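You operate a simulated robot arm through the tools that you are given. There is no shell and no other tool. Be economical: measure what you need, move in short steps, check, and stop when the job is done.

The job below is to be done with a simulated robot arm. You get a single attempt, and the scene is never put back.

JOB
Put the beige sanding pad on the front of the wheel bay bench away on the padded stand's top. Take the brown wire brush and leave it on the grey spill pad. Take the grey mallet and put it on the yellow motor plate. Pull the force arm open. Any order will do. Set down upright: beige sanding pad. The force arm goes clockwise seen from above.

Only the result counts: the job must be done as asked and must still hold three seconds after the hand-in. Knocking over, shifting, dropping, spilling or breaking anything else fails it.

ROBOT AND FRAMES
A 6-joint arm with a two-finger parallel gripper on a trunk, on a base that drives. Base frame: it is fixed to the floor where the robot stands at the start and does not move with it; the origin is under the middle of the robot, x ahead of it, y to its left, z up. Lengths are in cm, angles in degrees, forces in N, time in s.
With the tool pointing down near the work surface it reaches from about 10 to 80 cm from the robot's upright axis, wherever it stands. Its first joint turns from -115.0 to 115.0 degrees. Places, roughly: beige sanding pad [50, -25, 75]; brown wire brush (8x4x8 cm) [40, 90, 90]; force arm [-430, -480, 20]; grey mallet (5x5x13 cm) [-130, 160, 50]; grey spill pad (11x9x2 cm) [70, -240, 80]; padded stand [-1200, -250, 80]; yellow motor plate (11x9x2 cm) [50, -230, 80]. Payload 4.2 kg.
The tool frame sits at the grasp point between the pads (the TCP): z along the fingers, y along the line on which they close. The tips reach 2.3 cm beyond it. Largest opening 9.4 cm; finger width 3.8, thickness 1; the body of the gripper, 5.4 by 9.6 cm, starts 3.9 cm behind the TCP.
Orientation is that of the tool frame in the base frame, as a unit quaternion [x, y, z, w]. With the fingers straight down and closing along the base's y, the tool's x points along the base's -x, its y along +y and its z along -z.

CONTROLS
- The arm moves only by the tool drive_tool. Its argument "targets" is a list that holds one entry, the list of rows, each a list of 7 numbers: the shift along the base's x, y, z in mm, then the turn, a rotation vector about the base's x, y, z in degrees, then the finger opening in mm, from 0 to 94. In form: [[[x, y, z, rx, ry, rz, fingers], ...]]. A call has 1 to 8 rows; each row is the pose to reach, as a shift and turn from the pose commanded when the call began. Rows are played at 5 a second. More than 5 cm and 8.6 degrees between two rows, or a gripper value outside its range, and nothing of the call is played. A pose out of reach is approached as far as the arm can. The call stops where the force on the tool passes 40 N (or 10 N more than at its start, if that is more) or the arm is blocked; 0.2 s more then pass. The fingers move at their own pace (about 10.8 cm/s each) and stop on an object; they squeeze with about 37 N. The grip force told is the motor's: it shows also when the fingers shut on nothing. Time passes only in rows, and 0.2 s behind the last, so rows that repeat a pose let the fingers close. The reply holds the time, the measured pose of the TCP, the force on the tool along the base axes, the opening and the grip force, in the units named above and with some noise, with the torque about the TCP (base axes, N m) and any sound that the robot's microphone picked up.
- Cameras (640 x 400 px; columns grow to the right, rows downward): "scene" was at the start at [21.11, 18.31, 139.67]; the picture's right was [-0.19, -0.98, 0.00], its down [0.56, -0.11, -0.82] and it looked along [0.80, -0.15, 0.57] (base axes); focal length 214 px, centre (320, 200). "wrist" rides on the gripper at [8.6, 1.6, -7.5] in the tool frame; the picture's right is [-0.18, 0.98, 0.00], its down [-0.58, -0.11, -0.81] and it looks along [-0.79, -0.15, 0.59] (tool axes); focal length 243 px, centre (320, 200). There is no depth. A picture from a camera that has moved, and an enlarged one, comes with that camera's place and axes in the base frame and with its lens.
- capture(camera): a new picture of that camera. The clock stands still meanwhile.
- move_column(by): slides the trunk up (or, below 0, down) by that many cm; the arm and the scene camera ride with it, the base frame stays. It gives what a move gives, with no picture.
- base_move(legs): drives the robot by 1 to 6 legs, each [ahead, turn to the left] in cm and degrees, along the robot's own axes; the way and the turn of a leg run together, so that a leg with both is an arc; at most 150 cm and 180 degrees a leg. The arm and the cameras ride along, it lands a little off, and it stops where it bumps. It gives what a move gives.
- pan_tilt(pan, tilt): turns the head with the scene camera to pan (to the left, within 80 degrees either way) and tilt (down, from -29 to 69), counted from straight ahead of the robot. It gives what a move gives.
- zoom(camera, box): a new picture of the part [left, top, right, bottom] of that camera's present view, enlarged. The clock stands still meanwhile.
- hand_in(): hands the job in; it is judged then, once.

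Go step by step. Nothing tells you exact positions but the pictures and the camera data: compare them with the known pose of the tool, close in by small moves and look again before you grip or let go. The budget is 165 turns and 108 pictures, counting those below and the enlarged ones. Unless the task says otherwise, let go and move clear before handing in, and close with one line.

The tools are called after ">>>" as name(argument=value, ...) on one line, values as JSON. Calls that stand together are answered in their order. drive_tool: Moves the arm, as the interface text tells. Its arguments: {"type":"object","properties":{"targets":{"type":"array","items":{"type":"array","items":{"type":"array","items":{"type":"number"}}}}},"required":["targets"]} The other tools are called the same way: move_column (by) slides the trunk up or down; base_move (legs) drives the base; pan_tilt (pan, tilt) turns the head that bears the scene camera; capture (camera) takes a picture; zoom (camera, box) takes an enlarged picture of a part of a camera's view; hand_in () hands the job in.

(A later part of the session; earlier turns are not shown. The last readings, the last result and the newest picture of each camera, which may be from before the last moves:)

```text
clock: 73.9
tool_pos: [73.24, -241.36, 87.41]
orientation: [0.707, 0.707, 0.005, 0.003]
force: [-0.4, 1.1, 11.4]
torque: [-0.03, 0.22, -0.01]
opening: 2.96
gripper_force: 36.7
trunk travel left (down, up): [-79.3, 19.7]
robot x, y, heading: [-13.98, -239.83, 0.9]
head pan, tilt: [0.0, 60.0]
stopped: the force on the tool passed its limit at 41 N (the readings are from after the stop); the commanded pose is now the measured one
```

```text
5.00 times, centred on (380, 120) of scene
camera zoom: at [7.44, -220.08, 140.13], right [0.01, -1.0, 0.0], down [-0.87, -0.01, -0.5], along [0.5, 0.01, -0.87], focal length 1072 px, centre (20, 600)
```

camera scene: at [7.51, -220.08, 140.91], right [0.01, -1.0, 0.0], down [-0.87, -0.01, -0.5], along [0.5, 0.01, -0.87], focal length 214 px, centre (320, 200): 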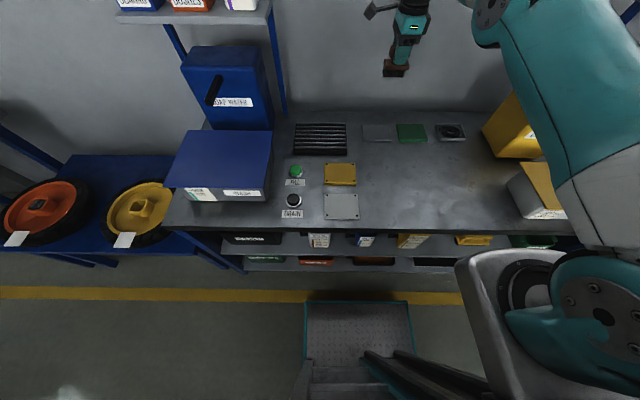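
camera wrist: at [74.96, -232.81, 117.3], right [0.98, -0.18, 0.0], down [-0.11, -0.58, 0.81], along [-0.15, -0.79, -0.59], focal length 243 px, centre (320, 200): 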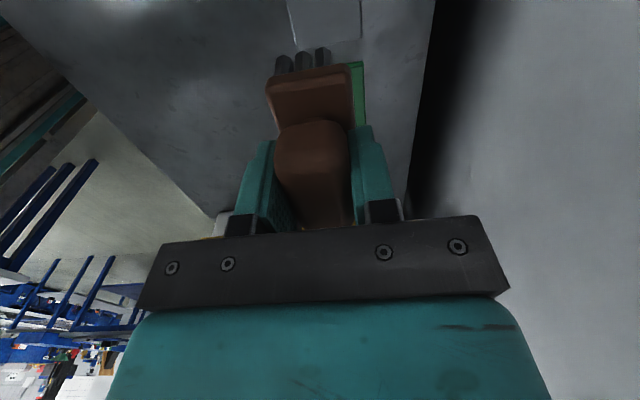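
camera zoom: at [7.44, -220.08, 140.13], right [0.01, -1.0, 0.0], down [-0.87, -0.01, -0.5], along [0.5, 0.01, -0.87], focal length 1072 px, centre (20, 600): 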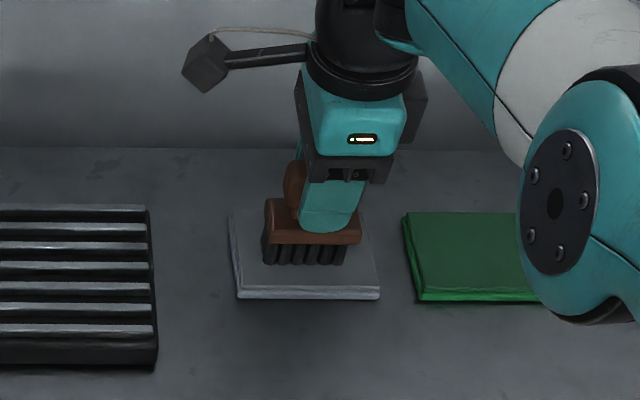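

The brush rests on the pad. I open the fingers and rise straight up.

>>> drive_tool(targets=[[[0, 0, 0, 0, 0, 0, 50], [0, 0, 0, 0, 0, 0, 94], [0, 0, 0, 0, 0, 0, 94], [0, 0, 20, 0, 0, 0, 94], [0, 0, 60, 0, 0, 0, 94], [0, 0, 105, 0, 0, 0, 94], [0, 0, 150, 0, 0, 0, 94], [0, 0, 200, 0, 0, 0, 94]]])

>>> zoom(camera="scene", box=[280, 80, 440, 240])

```text
clock: 75.7
tool_pos: [73.44, -241.51, 107.15]
orientation: [0.708, 0.707, 0.003, 0.0]
force: [0.1, -0.7, -1.3]
torque: [-0.01, 0.01, 0.01]
opening: 9.42
gripper_force: 0.0
out of reach, approached as far as the arm can: row 5, 6, 7
trunk travel left (down, up): [-79.3, 19.7]
robot x, y, heading: [-14.49, -239.82, 0.8]
head pan, tilt: [0.0, 60.0]
```

```text
2.50 times, centred on (360, 160) of scene
camera zoom: at [7.56, -220.09, 140.14], right [0.01, -1.0, 0.0], down [-0.87, -0.01, -0.5], along [0.5, 0.01, -0.87], focal length 536 px, centre (220, 300)
```

zoom: 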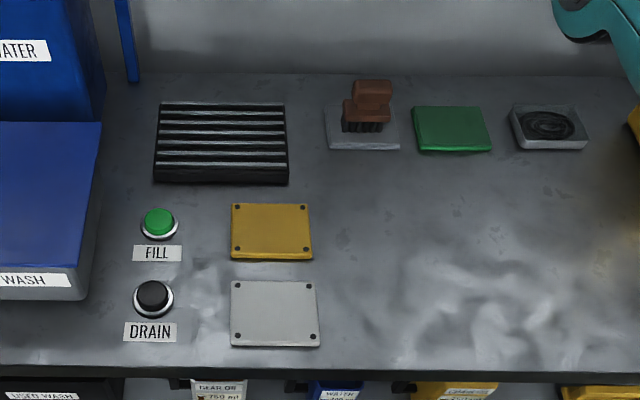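

The brush stands on the spill pad and is clear. I fold the arm back and turn the tool to its normal heading for driving.

>>> drive_tool(targets=[[[-38, -15, 5, 0, 0, 8.5, 94], [-76, -30, 10, 0, 0, 17, 94], [-114, -45, 15, 0, 0, 25.5, 94], [-152, -60, 20, 0, 0, 34, 94], [-190, -75, 25, 0, 0, 42.5, 94], [-228, -90, 30, 0, 0, 51, 94], [-266, -105, 30, 0, 0, 59.5, 94], [-304, -120, 30, 0, 0, 68, 94]]])

>>> base_move(legs=[[0, 90], [150, 0], [110, 0]])

>>> pan_tilt(pan=20, tilt=25)

>>> capture(camera="scene")

```text
clock: 77.5
tool_pos: [63.49, -230.95, 117.83]
orientation: [0.292, 0.956, -0.007, -0.008]
force: [0.9, -1.4, -0.9]
torque: [-0.02, 0.05, -0.04]
opening: 9.41
gripper_force: 0.0
out of reach, approached as far as the arm can: row 2, 3, 4, 5, 6, 7, 8
trunk travel left (down, up): [-79.3, 19.7]
robot x, y, heading: [-14.33, -239.57, 0.6]
head pan, tilt: [0.0, 60.0]
```

```text
clock: 94.0
tool_pos: [-23.07, 99.12, 117.67]
orientation: [-0.464, 0.886, -0.009, -0.006]
force: [0.5, -0.2, 0.5]
torque: [-0.01, 0.01, 0.03]
opening: 9.39
gripper_force: 0.1
trunk travel left (down, up): [-79.3, 19.7]
robot x, y, heading: [-16.13, 21.55, 90.0]
head pan, tilt: [0.0, 60.0]
```

```text
clock: 95.0
tool_pos: [-23.01, 99.17, 117.67]
orientation: [-0.464, 0.886, -0.008, -0.006]
force: [0.1, 0.2, 0.5]
torque: [-0.02, -0.03, -0.02]
opening: 9.41
gripper_force: 0.1
trunk travel left (down, up): [-79.3, 19.7]
robot x, y, heading: [-16.31, 21.61, 90.0]
head pan, tilt: [20.0, 25.0]
```

```text
70 pictures are left
camera scene: at [-38.79, 45.06, 145.16], right [0.94, 0.34, 0.0], down [0.14, -0.4, -0.91], along [-0.31, 0.85, -0.42], focal length 214 px, centre (320, 200)
```

scene: 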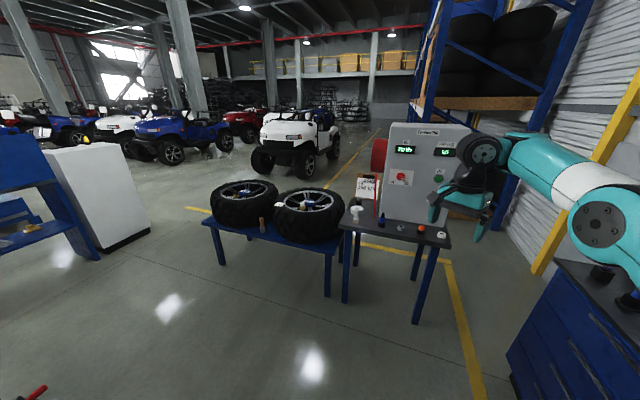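

The tire bench is ahead left; the item standing by the tires at about (-135, 170, 50) should be the mallet. I zoom on it.

>>> zoom(camera="scene", box=[200, 170, 360, 270])

```text
4.00 times, centred on (280, 220) of scene
camera zoom: at [-38.79, 45.06, 145.16], right [0.94, 0.34, 0.0], down [0.14, -0.4, -0.91], along [-0.31, 0.85, -0.42], focal length 858 px, centre (480, 120)
```

zoom: 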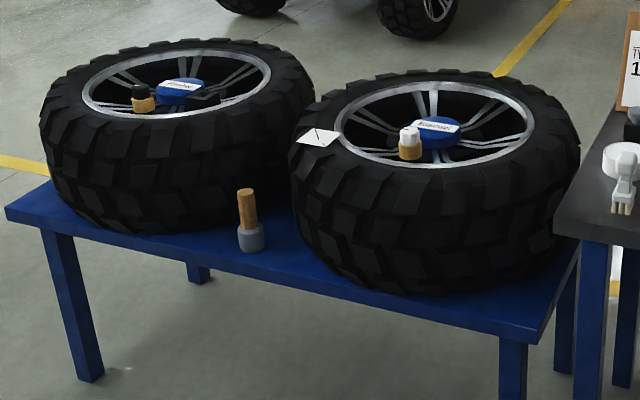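

The mallet stands on its grey head with the handle up, at about (-137, 172), bench top near z 45, in front of the gap of the two tires. Before driving over, I turn toward it and check the floor.

>>> base_move(legs=[[0, 60]])

>>> pan_tilt(pan=0, tilt=35)

>>> capture(camera="scene")

```text
clock: 98.1
tool_pos: [-87.22, 54.34, 117.61]
orientation: [0.845, -0.535, 0.01, 0.001]
force: [0.0, 0.4, -0.3]
torque: [0.02, -0.06, -0.01]
opening: 9.38
gripper_force: 0.0
trunk travel left (down, up): [-79.3, 19.7]
robot x, y, heading: [-16.28, 21.4, 149.8]
head pan, tilt: [20.0, 25.0]
```

```text
clock: 98.9
tool_pos: [-87.11, 54.25, 117.6]
orientation: [0.845, -0.535, 0.01, 0.001]
force: [-1.3, 0.0, 0.0]
torque: [0.01, 0.0, 0.0]
opening: 9.4
gripper_force: 0.0
trunk travel left (down, up): [-79.3, 19.7]
robot x, y, heading: [-16.46, 21.02, 150.0]
head pan, tilt: [0.0, 35.0]
```

```text
68 pictures are left
camera scene: at [-46.7, 16.31, 143.59], right [0.5, 0.87, 0.0], down [0.5, -0.29, -0.82], along [-0.71, 0.41, -0.57], focal length 214 px, centre (320, 200)
```

scene: 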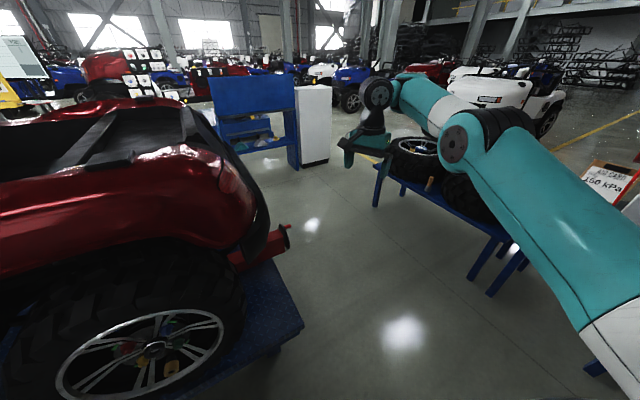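

A red cart on a lift platform lies left of the direct line, so I go round: heading 120°, then along y≈100 to x≈-147, then face the tire bench.

>>> base_move(legs=[[0, -30], [91, 0], [0, 60], [85, 0], [0, -90]])

>>> pan_tilt(pan=-10, tilt=50)

>>> capture(camera="scene")

```text
clock: 115.8
tool_pos: [-153.87, 178.95, 117.69]
orientation: [-0.462, 0.887, -0.007, -0.005]
force: [-0.9, 0.6, 0.6]
torque: [0.03, -0.01, 0.0]
opening: 9.41
gripper_force: 0.0
trunk travel left (down, up): [-79.3, 19.7]
robot x, y, heading: [-147.53, 101.15, 89.5]
head pan, tilt: [0.0, 35.0]
```

```text
clock: 116.6
tool_pos: [-153.86, 178.89, 117.64]
orientation: [-0.462, 0.887, -0.008, -0.005]
force: [0.1, -0.5, -0.6]
torque: [0.0, 0.01, -0.01]
opening: 9.41
gripper_force: 0.0
trunk travel left (down, up): [-79.3, 19.7]
robot x, y, heading: [-147.51, 100.6, 89.7]
head pan, tilt: [-10.0, 50.0]
```

```text
67 pictures are left
camera scene: at [-165.44, 123.81, 141.42], right [0.98, -0.18, 0.0], down [-0.14, -0.75, -0.64], along [0.11, 0.63, -0.77], focal length 214 px, centre (320, 200)
```

scene: 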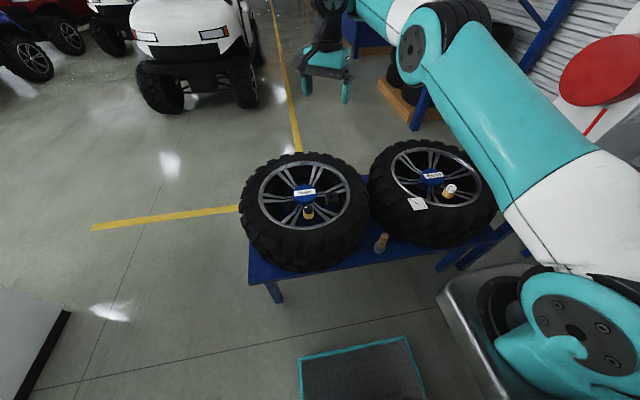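

The mallet is visible in the gap. I zoom to triangulate it precisely.

>>> zoom(camera="scene", box=[330, 200, 430, 270])

```text
5.71 times, centred on (380, 235) of scene
camera zoom: at [-165.44, 123.81, 141.42], right [0.98, -0.18, 0.0], down [-0.14, -0.75, -0.64], along [0.11, 0.63, -0.77], focal length 1226 px, centre (-23, 0)
```

zoom: 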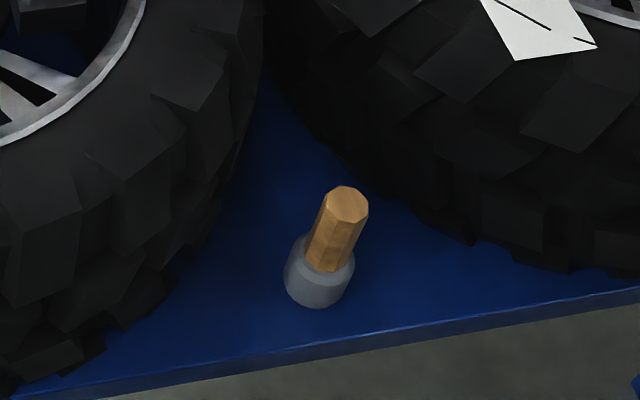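

Triangulation puts the mallet at (-130.6, 164.9) with its handle top near z 62.5. The last arm move ended out of reach, so I first check with a null move what the commanded pose is.

>>> drive_tool(targets=[[[0, 0, 0, 0, 0, 0, 60], [0, 0, 0, 0, 0, 0, 60]]])

```text
clock: 117.2
tool_pos: [-153.87, 178.85, 117.67]
orientation: [-0.461, 0.887, -0.008, -0.005]
force: [0.3, -0.1, -0.7]
torque: [0.0, 0.01, -0.01]
opening: 6.01
gripper_force: 0.1
trunk travel left (down, up): [-79.3, 19.7]
robot x, y, heading: [-147.37, 100.72, 89.7]
head pan, tilt: [-10.0, 50.0]
```

Stable, so the commanded pose is the present one. I bring the tool over the mallet at this height while turning it to close along x.

>>> drive_tool(targets=[[[33, -20, -5, 0, 0, 5, 60], [66, -40, -10, 0, 0, 10, 60], [100, -60, -15, 0, 0, 15, 60], [133, -80, -20, 0, 0, 20, 60], [166, -100, -20, 0, 0, 25, 60], [200, -120, -20, 0, 0, 30, 60], [233, -140, -20, 0, 0, 35, 60]]])

>>> capture(camera="wrist")

```text
clock: 118.8
tool_pos: [-131.11, 178.26, 123.52]
orientation: [-0.698, 0.716, -0.011, -0.007]
force: [0.2, 0.2, -0.5]
torque: [0.0, -0.02, 0.01]
opening: 5.99
gripper_force: 0.1
out of reach, approached as far as the arm can: row 1, 2, 3, 4, 5, 6, 7
trunk travel left (down, up): [-79.3, 19.7]
robot x, y, heading: [-147.56, 101.06, 89.9]
head pan, tilt: [-10.0, 50.0]
```

```text
65 pictures are left
camera wrist: at [-132.94, 169.71, 131.16], right [-0.98, 0.21, -0.01], down [0.12, 0.6, 0.79], along [0.17, 0.77, -0.61], focal length 243 px, centre (320, 200)
```

wrist: 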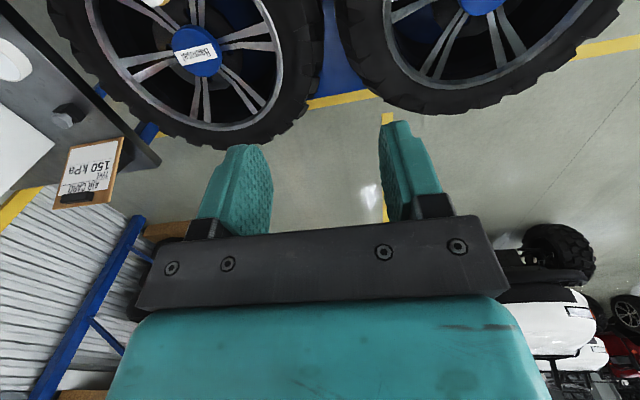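

The arm cannot fold inward that high. I lower the tool first, well above the tires, and see where it ends up.

>>> drive_tool(targets=[[[0, 0, -40, 0, 0, 0, 60], [0, 0, -80, 0, 0, 0, 60], [0, 0, -120, 0, 0, 0, 60], [0, 0, -160, 0, 0, 0, 60], [0, 0, -160, 0, 0, 0, 60]]])

```text
clock: 120.0
tool_pos: [-130.31, 183.11, 108.24]
orientation: [-0.707, 0.708, -0.01, -0.003]
force: [0.0, -0.5, 0.6]
torque: [-0.01, 0.02, 0.02]
opening: 5.98
gripper_force: 0.0
out of reach, approached as far as the arm can: row 1, 2, 3, 4, 5
trunk travel left (down, up): [-79.3, 19.7]
robot x, y, heading: [-147.3, 101.07, 89.7]
head pan, tilt: [-10.0, 50.0]
```

Still out of reach though the spot should be inside the envelope; it may be the tool's heading that limits it. I turn the tool back by about 50° and see whether the position becomes reachable.

>>> drive_tool(targets=[[[0, 0, 0, 0, 0, -8.5, 60], [0, 0, 0, 0, 0, -17, 60], [0, 0, 0, 0, 0, -25.5, 60], [0, 0, 0, 0, 0, -34, 60], [0, 0, 0, 0, 0, -42.5, 60], [0, 0, 0, 0, 0, -51, 60], [0, 0, 0, 0, 0, -51, 60]]])

```text
clock: 121.6
tool_pos: [-130.25, 183.04, 108.11]
orientation: [-0.332, 0.943, -0.007, -0.008]
force: [-0.1, 1.1, -0.5]
torque: [0.01, 0.0, 0.0]
opening: 6.02
gripper_force: 0.1
trunk travel left (down, up): [-79.3, 19.7]
robot x, y, heading: [-147.5, 101.14, 89.7]
head pan, tilt: [-10.0, 50.0]
```

Now no reach warning: the commanded pose is the present one. I try moving in and down.

>>> drive_tool(targets=[[[0, -20, -20, 0, 0, 0, 60], [0, -45, -40, 0, 0, 0, 60], [0, -80, -60, 0, 0, 0, 60], [0, -120, -80, 0, 0, 0, 60], [0, -160, -100, 0, 0, 0, 60], [0, -180, -120, 0, 0, 0, 60]]])

>>> capture(camera="scene")

```text
clock: 123.0
tool_pos: [-129.38, 182.93, 102.26]
orientation: [-0.333, 0.943, -0.008, -0.007]
force: [-0.3, -0.2, -0.2]
torque: [-0.01, -0.02, -0.02]
opening: 5.98
gripper_force: 0.0
out of reach, approached as far as the arm can: row 1, 2, 3, 4, 5, 6
trunk travel left (down, up): [-79.3, 19.7]
robot x, y, heading: [-147.28, 100.89, 89.7]
head pan, tilt: [-10.0, 50.0]
```

```text
64 pictures are left
camera scene: at [-165.43, 123.81, 141.42], right [0.98, -0.18, 0.0], down [-0.14, -0.75, -0.64], along [0.12, 0.63, -0.77], focal length 214 px, centre (320, 200)
```

scene: 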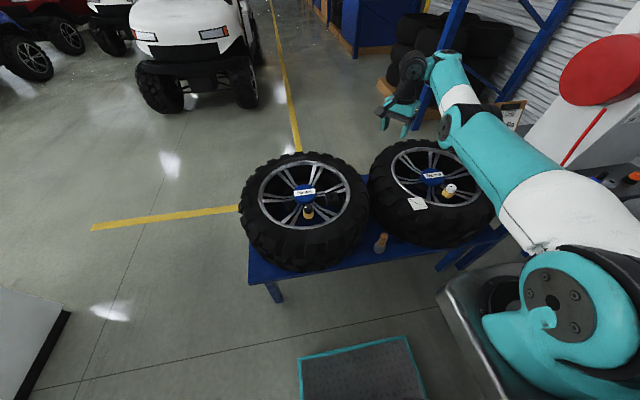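

The arm seems stretched near its straight pose, where inward moves are poorly conditioned. I test a pure downward move.

>>> drive_tool(targets=[[[0, 0, -20, 0, 0, 0, 60], [0, 0, -40, 0, 0, 0, 60], [0, 0, -60, 0, 0, 0, 60], [0, 0, -60, 0, 0, 0, 60]]])

>>> drive_tool(targets=[[[0, -5, 0, 0, 0, 0, 60], [0, -10, 0, 0, 0, 0, 60], [0, -15, 0, 0, 0, 0, 60], [0, -20, 0, 0, 0, 0, 60]]])

```text
clock: 124.0
tool_pos: [-129.05, 184.06, 99.61]
orientation: [-0.332, 0.943, -0.018, -0.022]
force: [-0.5, -0.2, 1.1]
torque: [-0.01, 0.0, -0.03]
opening: 6.0
gripper_force: 0.0
out of reach, approached as far as the arm can: row 1, 2, 3, 4
trunk travel left (down, up): [-79.3, 19.7]
robot x, y, heading: [-147.3, 100.93, 89.6]
head pan, tilt: [-10.0, 50.0]
```

```text
clock: 125.0
tool_pos: [-129.12, 182.65, 101.4]
orientation: [-0.333, 0.943, -0.013, -0.011]
force: [-0.3, -0.4, -0.1]
torque: [0.02, -0.01, 0.02]
opening: 5.98
gripper_force: 0.0
out of reach, approached as far as the arm can: row 1, 2, 3, 4
trunk travel left (down, up): [-79.3, 19.7]
robot x, y, heading: [-147.42, 101.16, 89.4]
head pan, tilt: [-10.0, 50.0]
```

The tool can only slide along an arc about the shoulder, so I suspect the elbow slipped slightly past straight onto its stop. I stretch fully outward, then swing downward along the arc so that the elbow bends the normal way.

>>> drive_tool(targets=[[[0, 10, 4, 0, 0, 0, 60], [0, 20, 8, 0, 0, 0, 60], [0, 30, 13, 0, 0, 0, 60], [0, 40, 17, 0, 0, 0, 60], [0, 40, 17, 0, 0, 0, 60]]])

>>> drive_tool(targets=[[[0, 8, -20, 0, 0, 0, 60], [0, 14, -40, 0, 0, 0, 60], [0, 18, -60, 0, 0, 0, 60], [0, 18, -80, 0, 0, 0, 60], [0, 10, -100, 0, 0, 0, 60], [0, 0, -120, 0, 0, 0, 60]]])

```text
clock: 126.2
tool_pos: [-129.18, 186.53, 103.07]
orientation: [-0.334, 0.942, -0.007, -0.006]
force: [0.4, 0.4, 0.0]
torque: [0.0, -0.01, 0.0]
opening: 6.0
gripper_force: 0.2
trunk travel left (down, up): [-79.3, 19.7]
robot x, y, heading: [-147.35, 100.71, 90.0]
head pan, tilt: [-10.0, 50.0]
```

```text
clock: 127.6
tool_pos: [-128.81, 188.26, 90.71]
orientation: [-0.335, 0.942, -0.008, -0.008]
force: [0.1, -0.1, -0.6]
torque: [0.01, 0.01, -0.03]
opening: 5.97
gripper_force: 0.0
out of reach, approached as far as the arm can: row 2, 3, 4, 5, 6
trunk travel left (down, up): [-79.3, 19.7]
robot x, y, heading: [-147.73, 101.16, 89.7]
head pan, tilt: [-10.0, 50.0]
```

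Outward motion works, so the stop is an inner limit, as suspected. I extend further to the truly straight pose.

>>> drive_tool(targets=[[[0, 30, 25, 0, 0, 0, 60], [0, 60, 50, 0, 0, 0, 60], [0, 90, 70, 0, 0, 0, 60], [0, 120, 80, 0, 0, 0, 60], [0, 150, 90, 0, 0, 0, 60], [0, 180, 100, 0, 0, 0, 60], [0, 200, 110, 0, 0, 0, 60], [0, 200, 110, 0, 0, 0, 60]]])

>>> capture(camera="scene")

```text
clock: 129.4
tool_pos: [-130.26, 189.63, 99.75]
orientation: [-0.334, 0.943, -0.007, -0.007]
force: [-0.2, -0.4, -0.8]
torque: [0.01, -0.02, 0.04]
opening: 6.02
gripper_force: 0.0
out of reach, approached as far as the arm can: row 1, 2, 3, 4, 5, 6, 7, 8
trunk travel left (down, up): [-79.3, 19.7]
robot x, y, heading: [-147.43, 101.24, 89.9]
head pan, tilt: [-10.0, 50.0]
```

```text
63 pictures are left
camera scene: at [-165.43, 123.81, 141.42], right [0.98, -0.18, 0.0], down [-0.14, -0.75, -0.64], along [0.12, 0.63, -0.77], focal length 214 px, centre (320, 200)
```

scene: 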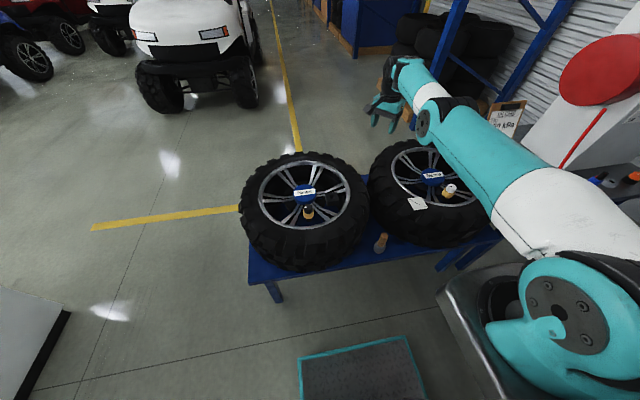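

Now the arm is straight. I swing down slowly with a gradually inward curve to bend the elbow the right way.

>>> drive_tool(targets=[[[0, 2, -8, 0, 0, 0, 60], [0, 2, -18, 0, 0, 0, 60], [0, 0, -30, 0, 0, 0, 60], [0, -5, -42, 0, 0, 0, 60], [0, -12, -54, 0, 0, 0, 60], [0, -25, -66, 0, 0, 0, 60], [0, -40, -78, 0, 0, 0, 60], [0, -55, -90, 0, 0, 0, 60]]])

```text
clock: 131.2
tool_pos: [-130.21, 184.17, 90.16]
orientation: [-0.334, 0.943, -0.007, -0.005]
force: [-0.2, 0.8, -0.7]
torque: [-0.01, 0.0, -0.02]
opening: 5.98
gripper_force: 0.2
out of reach, approached as far as the arm can: row 2
trunk travel left (down, up): [-79.3, 19.7]
robot x, y, heading: [-147.41, 100.86, 89.7]
head pan, tilt: [-10.0, 50.0]
```

The elbow bends the normal way now. I move in over the mallet and turn the tool to close along x.

>>> drive_tool(targets=[[[0, -30, 0, 0, 0, 8.5, 60], [0, -62, 0, 0, 0, 17, 60], [0, -94, 0, 0, 0, 25.5, 60], [-2, -126, 0, 0, 0, 34, 60], [-4, -158, 0, 0, 0, 42.5, 60], [-4, -192, 0, 0, 0, 51, 60], [-4, -192, 0, 0, 0, 51, 60]]])

>>> capture(camera="wrist")

```text
clock: 132.8
tool_pos: [-130.64, 164.86, 89.96]
orientation: [0.708, -0.706, 0.009, 0.003]
force: [0.0, -0.3, 0.6]
torque: [-0.02, 0.0, -0.03]
opening: 5.99
gripper_force: 0.0
trunk travel left (down, up): [-79.3, 19.7]
robot x, y, heading: [-147.37, 101.03, 89.7]
head pan, tilt: [-10.0, 50.0]
```

```text
62 pictures are left
camera wrist: at [-132.28, 156.43, 97.66], right [-0.98, 0.18, -0.01], down [0.1, 0.6, 0.8], along [0.15, 0.78, -0.6], focal length 243 px, centre (320, 200)
```

wrist: 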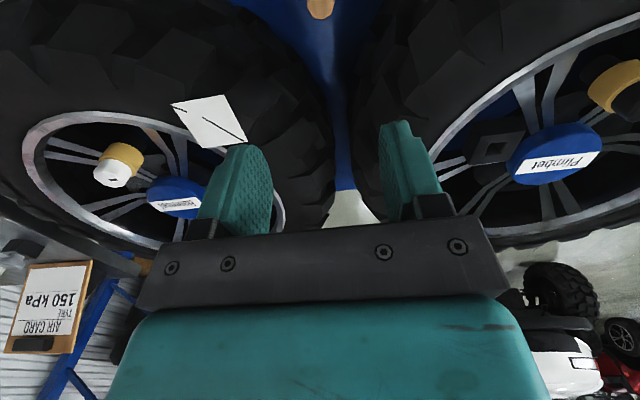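

The handle top is right below the tool at (-130.3, 165.1). I lower the column 20 cm, then check before the final approach.

>>> move_column(by=-20)

>>> capture(camera="wrist")

```text
clock: 134.9
tool_pos: [-130.66, 164.94, 70.09]
orientation: [0.707, -0.707, 0.01, 0.003]
force: [-0.3, -0.2, -0.5]
torque: [0.03, 0.0, 0.0]
opening: 5.99
gripper_force: 0.1
trunk travel left (down, up): [-59.3, 39.7]
robot x, y, heading: [-147.44, 101.13, 89.6]
head pan, tilt: [-10.0, 50.0]
```

```text
61 pictures are left
camera wrist: at [-132.3, 156.47, 77.65], right [-0.98, 0.18, -0.01], down [0.1, 0.6, 0.8], along [0.15, 0.78, -0.6], focal length 243 px, centre (320, 200)
```

wrist: 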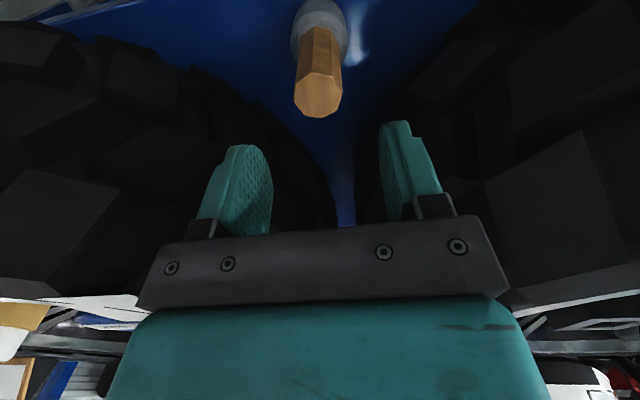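

The handle is centred under the tool. I descend to z 60 and close.

>>> drive_tool(targets=[[[0, 0, -35, 0, 0, 0, 60], [0, 0, -70, 0, 0, 0, 60], [0, 0, -100, 0, 0, 0, 60], [0, 0, -100, 0, 0, 0, 60], [0, 0, -100, 0, 0, 0, 20], [0, 0, -100, 0, 0, 0, 0], [0, 0, -100, 0, 0, 0, 0]]])

>>> capture(camera="wrist")

```text
clock: 136.5
tool_pos: [-130.57, 164.89, 59.96]
orientation: [-0.707, 0.707, -0.009, -0.002]
force: [1.1, -0.1, 0.9]
torque: [0.08, -0.13, -0.03]
opening: 3.14
gripper_force: 37.0
trunk travel left (down, up): [-59.3, 39.7]
robot x, y, heading: [-147.32, 101.01, 89.8]
head pan, tilt: [-10.0, 50.0]
```

```text
60 pictures are left
camera wrist: at [-132.21, 156.44, 67.59], right [-0.98, 0.18, -0.01], down [0.1, 0.6, 0.8], along [0.15, 0.78, -0.6], focal length 243 px, centre (320, 200)
```

wrist: 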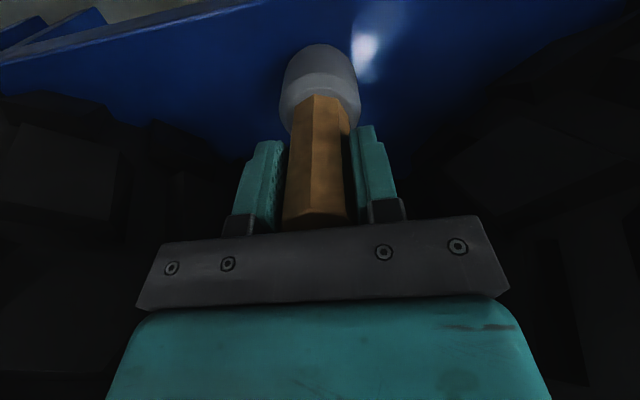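

The mallet is held. I lift it with the column.

>>> move_column(by=30)

>>> drive_tool(targets=[[[0, -20, 30, 0, 0, 0, 0], [0, -40, 60, 0, 0, 0, 0], [0, -60, 90, 0, 0, 0, 0], [0, -60, 120, 0, 0, 0, 0], [0, -60, 140, 0, 0, 0, 0]]])

>>> capture(camera="wrist")

```text
clock: 139.5
tool_pos: [-130.44, 164.85, 89.98]
orientation: [-0.707, 0.707, -0.009, -0.003]
force: [0.0, 0.7, -4.2]
torque: [0.02, 0.01, 0.02]
opening: 3.17
gripper_force: 37.4
trunk travel left (down, up): [-89.3, 9.7]
robot x, y, heading: [-147.53, 100.98, 89.7]
head pan, tilt: [-10.0, 50.0]
```

```text
clock: 140.7
tool_pos: [-130.5, 158.87, 104.03]
orientation: [0.708, -0.706, 0.01, 0.004]
force: [-0.4, -0.1, -4.4]
torque: [-0.01, 0.04, 0.02]
opening: 3.18
gripper_force: 37.2
trunk travel left (down, up): [-89.3, 9.7]
robot x, y, heading: [-147.77, 100.94, 89.7]
head pan, tilt: [-10.0, 50.0]
```

```text
59 pictures are left
camera wrist: at [-132.24, 150.44, 111.59], right [-0.98, 0.18, -0.01], down [0.1, 0.6, 0.8], along [0.15, 0.78, -0.61], focal length 243 px, centre (320, 200)
```

wrist: 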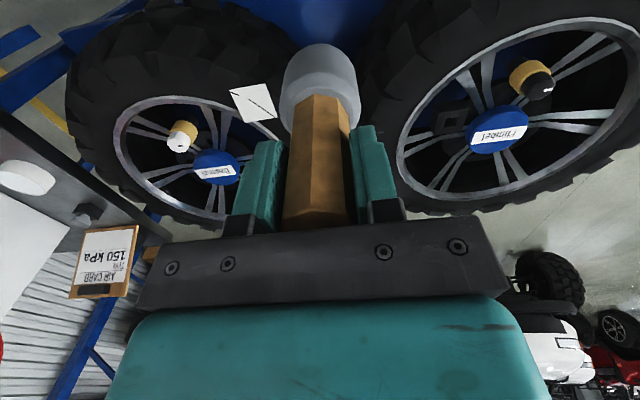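

Held well. I drive back the way I came toward the motor plate.

>>> base_move(legs=[[0, -90], [85, 0], [0, -60], [91, 0], [0, -30], [150, 0]])

```text
clock: 164.6
tool_pos: [-35.81, -186.28, 103.92]
orientation: [0.712, 0.702, 0.003, -0.01]
force: [0.5, -0.2, -3.7]
torque: [0.02, -0.02, 0.04]
opening: 3.16
gripper_force: 37.3
trunk travel left (down, up): [-89.3, 9.7]
robot x, y, heading: [-18.17, -128.58, -91.3]
head pan, tilt: [-10.0, 50.0]
```

>>> base_move(legs=[[88, 0], [0, 91.3]])

>>> pan_tilt(pan=0, tilt=55)

>>> capture(camera="scene")

>>> capture(camera="wrist")

```text
clock: 173.2
tool_pos: [38.28, -232.67, 103.99]
orientation: [-0.008, 1.0, -0.004, -0.009]
force: [0.0, 0.1, -4.2]
torque: [0.02, 0.02, -0.01]
opening: 3.17
gripper_force: 36.3
trunk travel left (down, up): [-89.3, 9.7]
robot x, y, heading: [-19.88, -216.43, 0.6]
head pan, tilt: [-10.0, 50.0]
```

```text
clock: 173.9
tool_pos: [38.3, -232.6, 103.95]
orientation: [-0.007, 1.0, -0.004, -0.01]
force: [-0.3, 0.0, -5.2]
torque: [0.02, 0.0, -0.03]
opening: 3.16
gripper_force: 36.9
trunk travel left (down, up): [-89.3, 9.7]
robot x, y, heading: [-19.82, -216.39, 0.5]
head pan, tilt: [0.0, 55.0]
```

```text
58 pictures are left
camera scene: at [2.5, -196.97, 150.77], right [0.01, -1.0, 0.0], down [-0.82, -0.01, -0.57], along [0.57, 0.0, -0.82], focal length 214 px, centre (320, 200)
```

scene: 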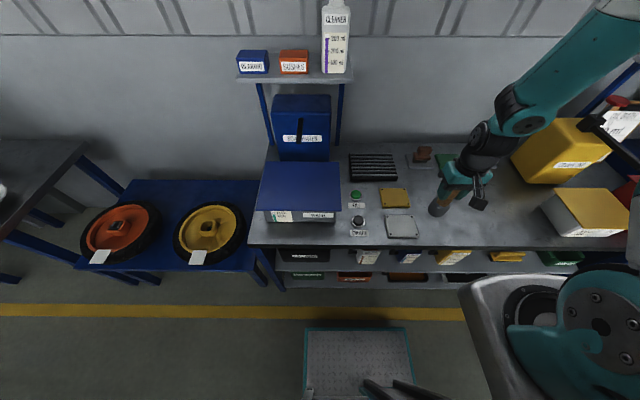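

```text
57 pictures are left
camera wrist: at [29.81, -231.02, 111.58], right [0.17, 0.99, -0.01], down [0.6, -0.09, 0.8], along [0.78, -0.14, -0.6], focal length 243 px, centre (320, 200)
```

wrist: 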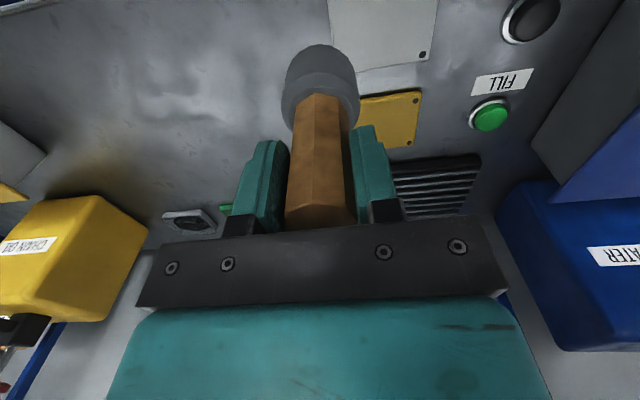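

The yellow plate is at (52.8, -226.6). I carry the mallet over it.

>>> drive_tool(targets=[[[36, 15, 0, 0, 0, 0, 0], [72, 30, 0, 0, 0, 0, 0], [108, 46, 0, 0, 0, 0, 0], [145, 61, 0, 0, 0, 0, 0], [145, 61, -40, 0, 0, 0, 0], [145, 61, -70, 0, 0, 0, 0], [145, 61, -70, 0, 0, 0, 0]]])

>>> zoom(camera="scene", box=[350, 150, 450, 230])

>>> capture(camera="wrist")

```text
clock: 175.5
tool_pos: [52.87, -226.59, 96.97]
orientation: [-0.007, 1.0, -0.005, -0.009]
force: [-0.4, -0.2, -3.4]
torque: [-0.05, 0.02, -0.01]
opening: 3.16
gripper_force: 37.2
trunk travel left (down, up): [-89.3, 9.7]
robot x, y, heading: [-19.76, -216.6, 0.7]
head pan, tilt: [0.0, 55.0]
```

```text
5.00 times, centred on (400, 190) of scene
camera zoom: at [2.51, -196.96, 150.76], right [0.01, -1.0, 0.0], down [-0.82, -0.01, -0.57], along [0.57, 0.01, -0.82], focal length 1072 px, centre (-80, 250)
```

zoom: 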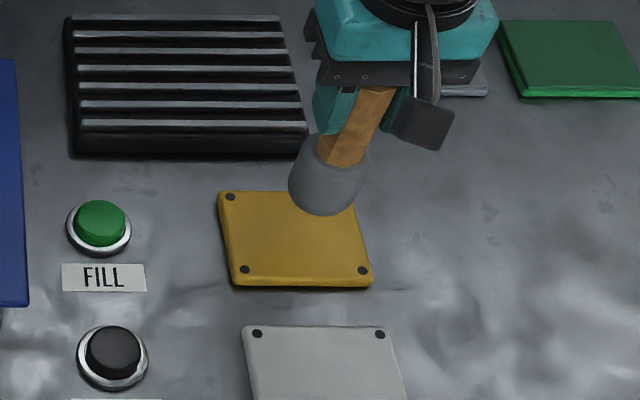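

```text
55 pictures are left
camera wrist: at [44.28, -224.97, 104.58], right [0.17, 0.99, -0.01], down [0.6, -0.09, 0.8], along [0.78, -0.14, -0.6], focal length 243 px, centre (320, 200)
```

wrist: 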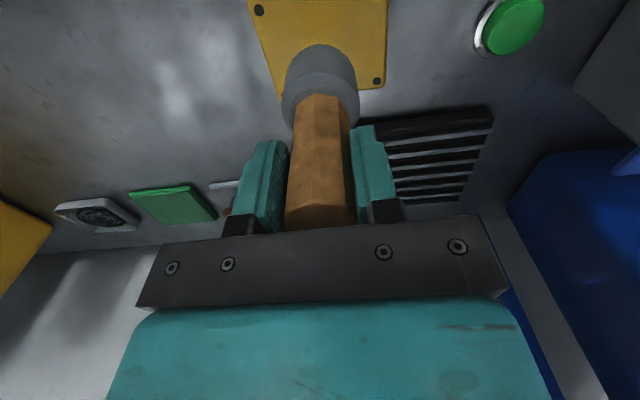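

The mallet hangs over the plate; contact should come near TCP z 91.7. I lower gently.

>>> drive_tool(targets=[[[-4, 2, -20, 0, 0, 0, 0], [-4, 2, -38, 0, 0, 0, 0], [-4, 2, -44, 0, 0, 0, 0], [-4, 2, -48, 0, 0, 0, 0], [-4, 2, -51, 0, 0, 0, 0], [-4, 2, -54, 0, 0, 0, 0]]])

>>> zoom(camera="scene", box=[350, 150, 450, 230])

```text
clock: 176.9
tool_pos: [52.42, -226.31, 91.77]
orientation: [-0.007, 1.0, -0.004, -0.008]
force: [-5.6, -0.1, 14.0]
torque: [0.3, 0.45, 0.08]
opening: 3.16
gripper_force: 36.7
trunk travel left (down, up): [-89.3, 9.7]
robot x, y, heading: [-19.85, -216.75, 0.7]
head pan, tilt: [0.0, 55.0]
```

```text
5.00 times, centred on (400, 190) of scene
camera zoom: at [2.4, -196.96, 150.82], right [0.01, -1.0, 0.0], down [-0.82, -0.01, -0.57], along [0.57, 0.01, -0.82], focal length 1072 px, centre (-80, 250)
```

zoom: 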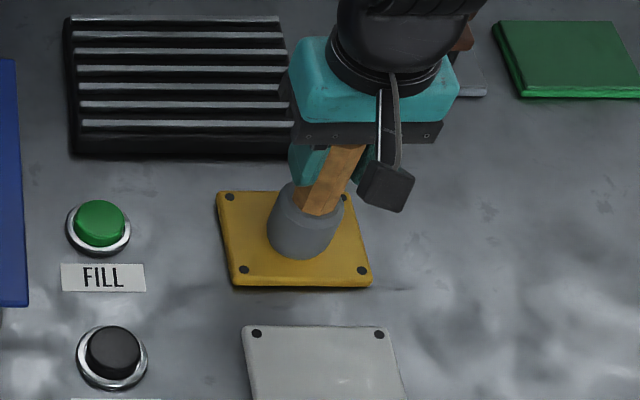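

The mallet stands on the plate with light contact. I open and rise straight up.

>>> drive_tool(targets=[[[0, 0, 1, 0, 0, 0, 45], [0, 0, 1, 0, 0, 0, 70], [0, 0, 1, 0, 0, 0, 70], [0, 0, 30, 0, 0, 0, 70], [0, 0, 70, 0, 0, 0, 70], [0, 0, 110, 0, 0, 0, 70], [0, 0, 140, 0, 0, 0, 70]]])

>>> drive_tool(targets=[[[-30, -10, 0, 0, 0, 0, 70], [-60, -20, 0, 0, 0, 0, 70], [-90, -30, 0, 0, 0, 0, 70], [-120, -40, 0, 0, 0, 0, 70]]])

>>> zoom(camera="scene", box=[340, 140, 460, 240])

```text
clock: 178.5
tool_pos: [52.41, -226.22, 105.63]
orientation: [-0.007, 1.0, -0.005, -0.009]
force: [0.2, 0.3, 1.4]
torque: [0.02, 0.04, 0.0]
opening: 6.97
gripper_force: 0.1
trunk travel left (down, up): [-89.3, 9.7]
robot x, y, heading: [-19.64, -216.36, 0.5]
head pan, tilt: [0.0, 55.0]
```

```text
clock: 179.5
tool_pos: [40.41, -230.17, 105.54]
orientation: [-0.006, 1.0, -0.004, -0.009]
force: [0.1, -0.1, -0.7]
torque: [0.0, 0.0, 0.01]
opening: 6.98
gripper_force: 0.1
trunk travel left (down, up): [-89.3, 9.7]
robot x, y, heading: [-19.81, -216.58, 0.5]
head pan, tilt: [0.0, 55.0]
```

```text
4.00 times, centred on (400, 190) of scene
camera zoom: at [2.52, -196.94, 150.76], right [0.01, -1.0, 0.0], down [-0.82, -0.01, -0.57], along [0.57, 0.01, -0.82], focal length 858 px, centre (0, 240)
```

zoom: 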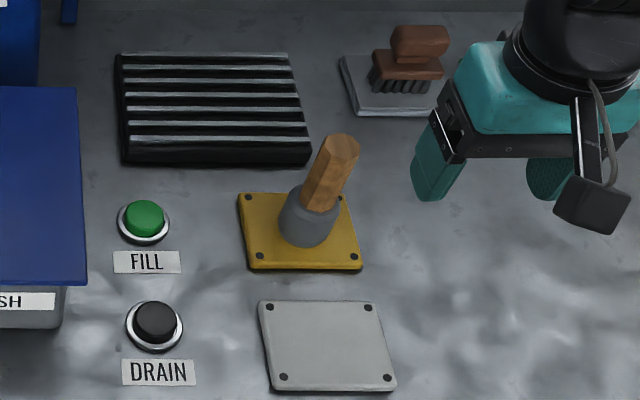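

Both brush and mallet stand well. Now I drive to the sanding pad at the wheel bay bench.

>>> base_move(legs=[[-8, 0], [0, 89.5], [150, 0], [53, 0], [0, -90]])

>>> pan_tilt(pan=-15, tilt=55)

>>> capture(camera="scene")

```text
clock: 197.9
tool_pos: [33.86, -29.07, 105.57]
orientation: [0.007, 1.0, -0.005, -0.008]
force: [0.2, 0.1, 0.0]
torque: [0.01, -0.03, 0.01]
opening: 6.99
gripper_force: 0.0
trunk travel left (down, up): [-89.3, 9.7]
robot x, y, heading: [-25.73, -13.02, -1.5]
head pan, tilt: [0.0, 55.0]
```

```text
clock: 198.7
tool_pos: [33.91, -29.02, 105.57]
orientation: [0.009, 1.0, -0.004, -0.009]
force: [1.3, 0.5, -0.7]
torque: [-0.01, -0.05, -0.01]
opening: 7.02
gripper_force: 0.1
trunk travel left (down, up): [-89.3, 9.7]
robot x, y, heading: [-25.86, -13.92, -1.5]
head pan, tilt: [-15.0, 55.0]
```

```text
52 pictures are left
camera scene: at [-3.22, 3.46, 150.77], right [-0.28, -0.96, 0.0], down [-0.79, 0.23, -0.57], along [0.55, -0.16, -0.82], focal length 214 px, centre (320, 200)
```

scene: 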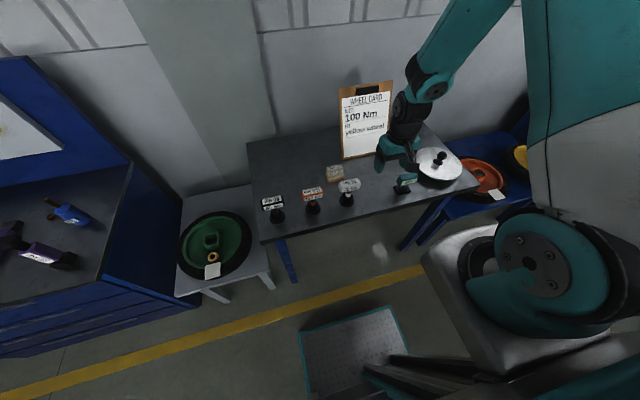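

I zoom on the sanding pad for an accurate bearing.

>>> zoom(camera="scene", box=[280, 140, 400, 220])

```text
5.00 times, centred on (340, 180) of scene
camera zoom: at [-3.22, 3.46, 150.77], right [-0.28, -0.96, 0.0], down [-0.79, 0.23, -0.57], along [0.55, -0.16, -0.82], focal length 1072 px, centre (220, 300)
```

zoom: 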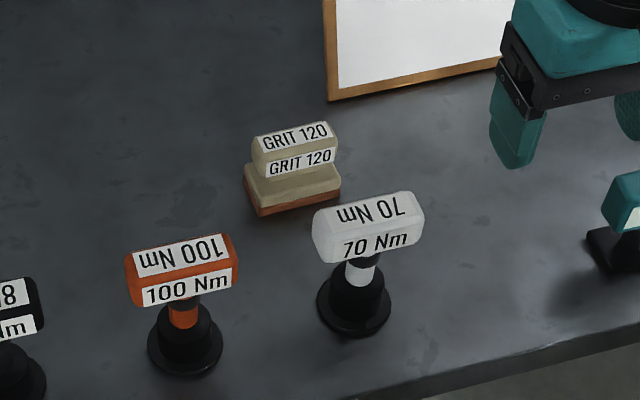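

The pad is at (54.5, -19.6), top near z 86, bench at 78.7, with its handle long along y. A torque key stands at (42, -21), so I will grip closing along x with the camera on the +y side; first I drive a little closer.

>>> base_move(legs=[[11, 1.5]])

>>> drive_tool(targets=[[[8, 10, 0, 0, 0, -8.5, 94], [16, 20, 0, 0, 0, -17, 94], [24, 30, 0, 0, 0, -25.5, 94], [32, 40, 0, 0, 0, -34, 94], [40, 50, 0, 0, 0, -42.5, 94], [48, 60, 0, 0, 0, -51, 94], [56, 70, 0, 0, 0, -59.5, 94], [64, 80, 0, 0, 0, -68, 94]]])

```text
clock: 199.8
tool_pos: [45.55, -27.56, 105.7]
orientation: [-0.005, 1.0, -0.004, -0.008]
force: [-0.5, -0.3, -0.2]
torque: [0.01, 0.0, 0.0]
opening: 7.01
gripper_force: 0.1
trunk travel left (down, up): [-89.3, 9.7]
robot x, y, heading: [-14.82, -13.86, 0.3]
head pan, tilt: [-15.0, 55.0]
```

```text
clock: 201.6
tool_pos: [51.89, -19.44, 105.48]
orientation: [0.555, 0.832, 0.001, -0.01]
force: [0.3, -0.2, -0.3]
torque: [0.0, -0.02, 0.0]
opening: 9.41
gripper_force: 0.1
trunk travel left (down, up): [-89.3, 9.7]
robot x, y, heading: [-14.9, -13.56, -0.2]
head pan, tilt: [-15.0, 55.0]
```

>>> drive_tool(targets=[[[13, -1, 0, -0.4, -0.4, -8.0, 94], [20, -1, 0, -0.7, -0.9, -15.5, 94], [26, -1, 0, -0.7, -0.9, -22.6, 94], [26, -1, -40, -0.7, -0.9, -22.6, 94], [26, -1, -40, -0.7, -0.9, -22.6, 94]]])

>>> capture(camera="wrist")

```text
clock: 202.8
tool_pos: [54.28, -19.6, 101.45]
orientation: [0.707, 0.707, 0.003, 0.0]
force: [-1.3, -0.1, 0.5]
torque: [-0.01, 0.06, -0.02]
opening: 9.38
gripper_force: 0.1
trunk travel left (down, up): [-89.3, 9.7]
robot x, y, heading: [-14.69, -13.62, 0.2]
head pan, tilt: [-15.0, 55.0]
```

```text
50 pictures are left
camera wrist: at [55.93, -10.99, 109.01], right [0.98, -0.18, 0.0], down [-0.11, -0.58, 0.8], along [-0.15, -0.79, -0.59], focal length 243 px, centre (320, 200)
```

wrist: 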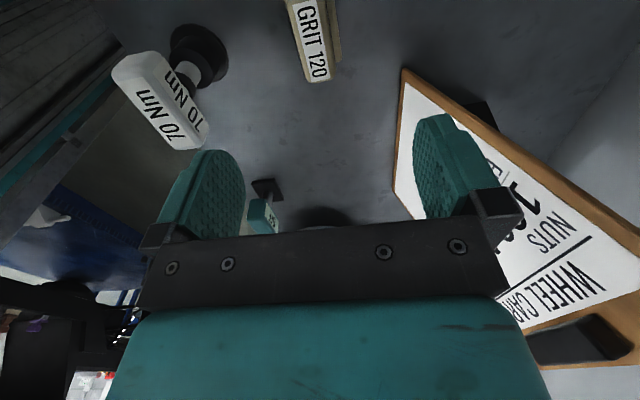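

The handle is centred at (53.6, -19.7), about 3.1 cm wide and turned about -4°. I lower to just above it and check once more.

>>> drive_tool(targets=[[[-7, -1, -40, 0, 0, -3.8, 94], [-7, -1, -80, 0, 0, -3.8, 94], [-7, -1, -115, 0, 0, -3.8, 94], [-7, -1, -115, 0, 0, -3.8, 94]]])

>>> capture(camera="wrist")

```text
clock: 203.8
tool_pos: [53.61, -19.86, 90.03]
orientation: [0.73, 0.684, 0.003, 0.0]
force: [0.4, -0.6, -0.3]
torque: [-0.01, 0.0, -0.02]
opening: 9.41
gripper_force: 0.0
trunk travel left (down, up): [-89.3, 9.7]
robot x, y, heading: [-14.76, -13.92, 0.3]
head pan, tilt: [-15.0, 55.0]
```

```text
49 pictures are left
camera wrist: at [55.84, -11.34, 97.51], right [0.97, -0.25, 0.0], down [-0.15, -0.58, 0.8], along [-0.2, -0.78, -0.59], focal length 243 px, centre (320, 200)
```

wrist: 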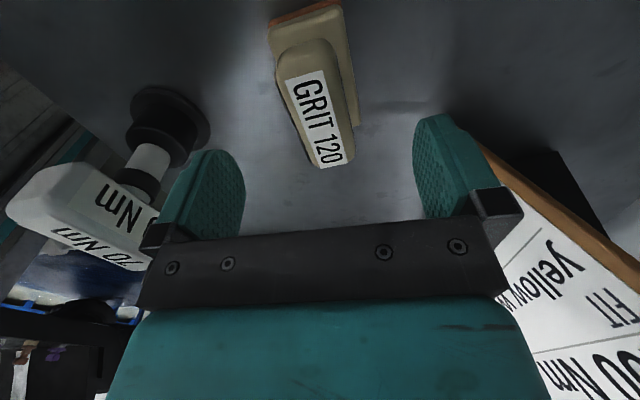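

The closer view says the handle lies straight along y, centred at (53.9, -19.2). I turn back 3°, descend and close.

>>> drive_tool(targets=[[[3, 6, -20, 0, 0, 3, 94], [3, 6, -40, 0, 0, 3, 94], [3, 6, -54, 0, 0, 3, 94], [3, 6, -54, 0, 0, 3, 94], [3, 6, -54, 0, 0, 3, 50], [3, 6, -54, 0, 0, 3, 10], [3, 6, -54, 0, 0, 3, 0], [3, 6, -54, 0, 0, 3, 0]]])

>>> capture(camera="wrist")

```text
clock: 205.6
tool_pos: [53.99, -19.21, 84.65]
orientation: [0.712, 0.702, 0.004, 0.001]
force: [-0.2, -0.3, 0.9]
torque: [0.0, -0.01, -0.01]
opening: 4.33
gripper_force: 36.9
trunk travel left (down, up): [-89.3, 9.7]
robot x, y, heading: [-14.92, -13.67, 0.4]
head pan, tilt: [-15.0, 55.0]
```

```text
48 pictures are left
camera wrist: at [55.76, -10.57, 92.14], right [0.98, -0.2, 0.0], down [-0.12, -0.58, 0.8], along [-0.16, -0.79, -0.59], focal length 243 px, centre (320, 200)
```

wrist: 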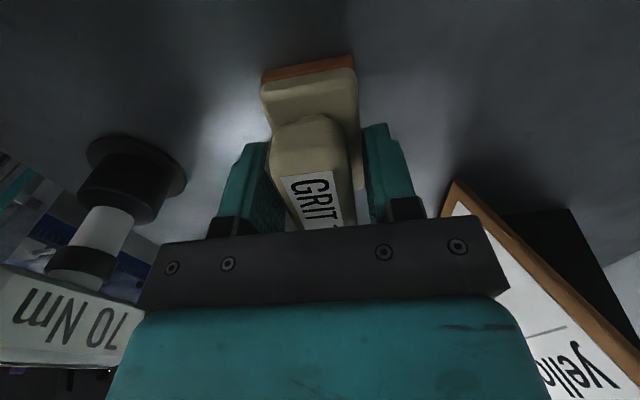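

The fingers caught the wider base (4.3 cm) by its top edge only. I open, go 1.4 cm lower for a fuller grip on the base, and close again.

>>> drive_tool(targets=[[[0, 0, 0, 0, 0, 0, 70], [0, 0, 0, 0, 0, 0, 70], [0, 0, -7, 0, 0, 0, 70], [0, 0, -14, 0, 0, 0, 70], [0, 0, -14, 0, 0, 0, 40], [0, 0, -14, 0, 0, 0, 0], [0, 0, -14, 0, 0, 0, 0], [0, 0, -14, 0, 0, 0, 0]]])

>>> capture(camera="wrist")

```text
clock: 207.4
tool_pos: [54.0, -19.28, 83.29]
orientation: [0.712, 0.702, 0.002, 0.0]
force: [1.0, 0.1, 0.5]
torque: [0.0, 0.02, 0.02]
opening: 4.37
gripper_force: 37.0
trunk travel left (down, up): [-89.3, 9.7]
robot x, y, heading: [-14.41, -13.73, 0.2]
head pan, tilt: [-15.0, 55.0]
```

```text
47 pictures are left
camera wrist: at [55.77, -10.55, 90.74], right [0.98, -0.2, 0.0], down [-0.12, -0.58, 0.8], along [-0.16, -0.79, -0.59], focal length 243 px, centre (320, 200)
```

wrist: 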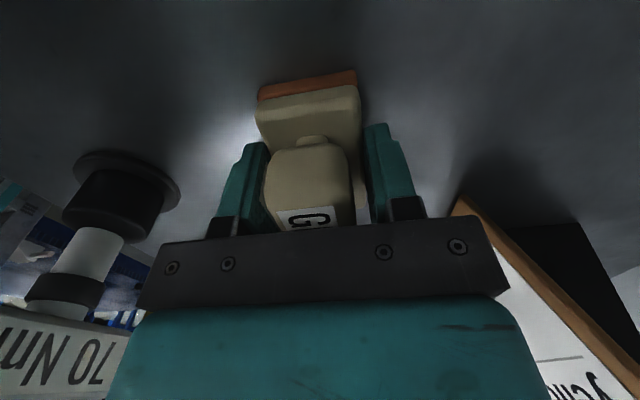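

A fuller grip now. I lift straight up, then fold back.

>>> drive_tool(targets=[[[0, 0, 30, 0, 0, 0, 0], [0, 0, 65, 0, 0, 0, 0], [0, 0, 100, 0, 0, 0, 0], [0, 0, 140, 0, 0, 0, 0], [0, 0, 180, 0, 0, 0, 0], [0, 0, 200, 0, 0, 0, 0]]])

>>> drive_tool(targets=[[[-25, 0, 0, 0, 0, 0, 0], [-50, 0, 0, 0, 0, 0, 0], [-75, 0, 0, 0, 0, 0, 0], [-100, 0, 0, 0, 0, 0, 0]]])

>>> capture(camera="wrist")

```text
clock: 208.8
tool_pos: [54.02, -19.21, 103.36]
orientation: [0.712, 0.702, 0.002, 0.0]
force: [1.0, 0.1, -1.7]
torque: [0.0, 0.04, 0.01]
opening: 4.37
gripper_force: 37.2
trunk travel left (down, up): [-89.3, 9.7]
robot x, y, heading: [-15.13, -13.79, 0.4]
head pan, tilt: [-15.0, 55.0]
```

```text
clock: 209.8
tool_pos: [44.04, -19.2, 103.43]
orientation: [0.712, 0.702, 0.002, 0.0]
force: [0.3, 0.0, -0.3]
torque: [0.02, 0.02, -0.01]
opening: 4.32
gripper_force: 37.0
trunk travel left (down, up): [-89.3, 9.7]
robot x, y, heading: [-14.88, -13.86, 0.4]
head pan, tilt: [-15.0, 55.0]
```

```text
46 pictures are left
camera wrist: at [45.76, -10.5, 110.84], right [0.98, -0.2, 0.0], down [-0.12, -0.58, 0.8], along [-0.16, -0.79, -0.59], focal length 243 px, centre (320, 200)
```

wrist: 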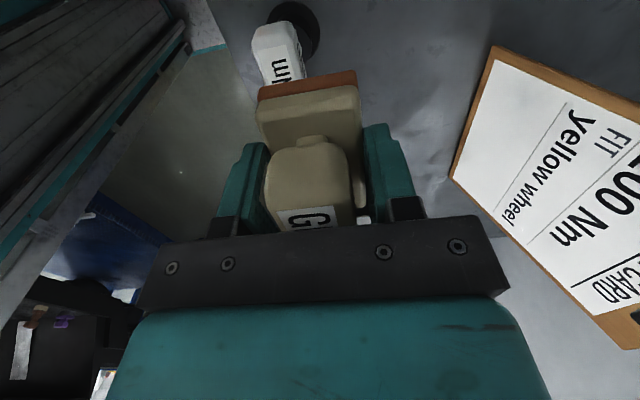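

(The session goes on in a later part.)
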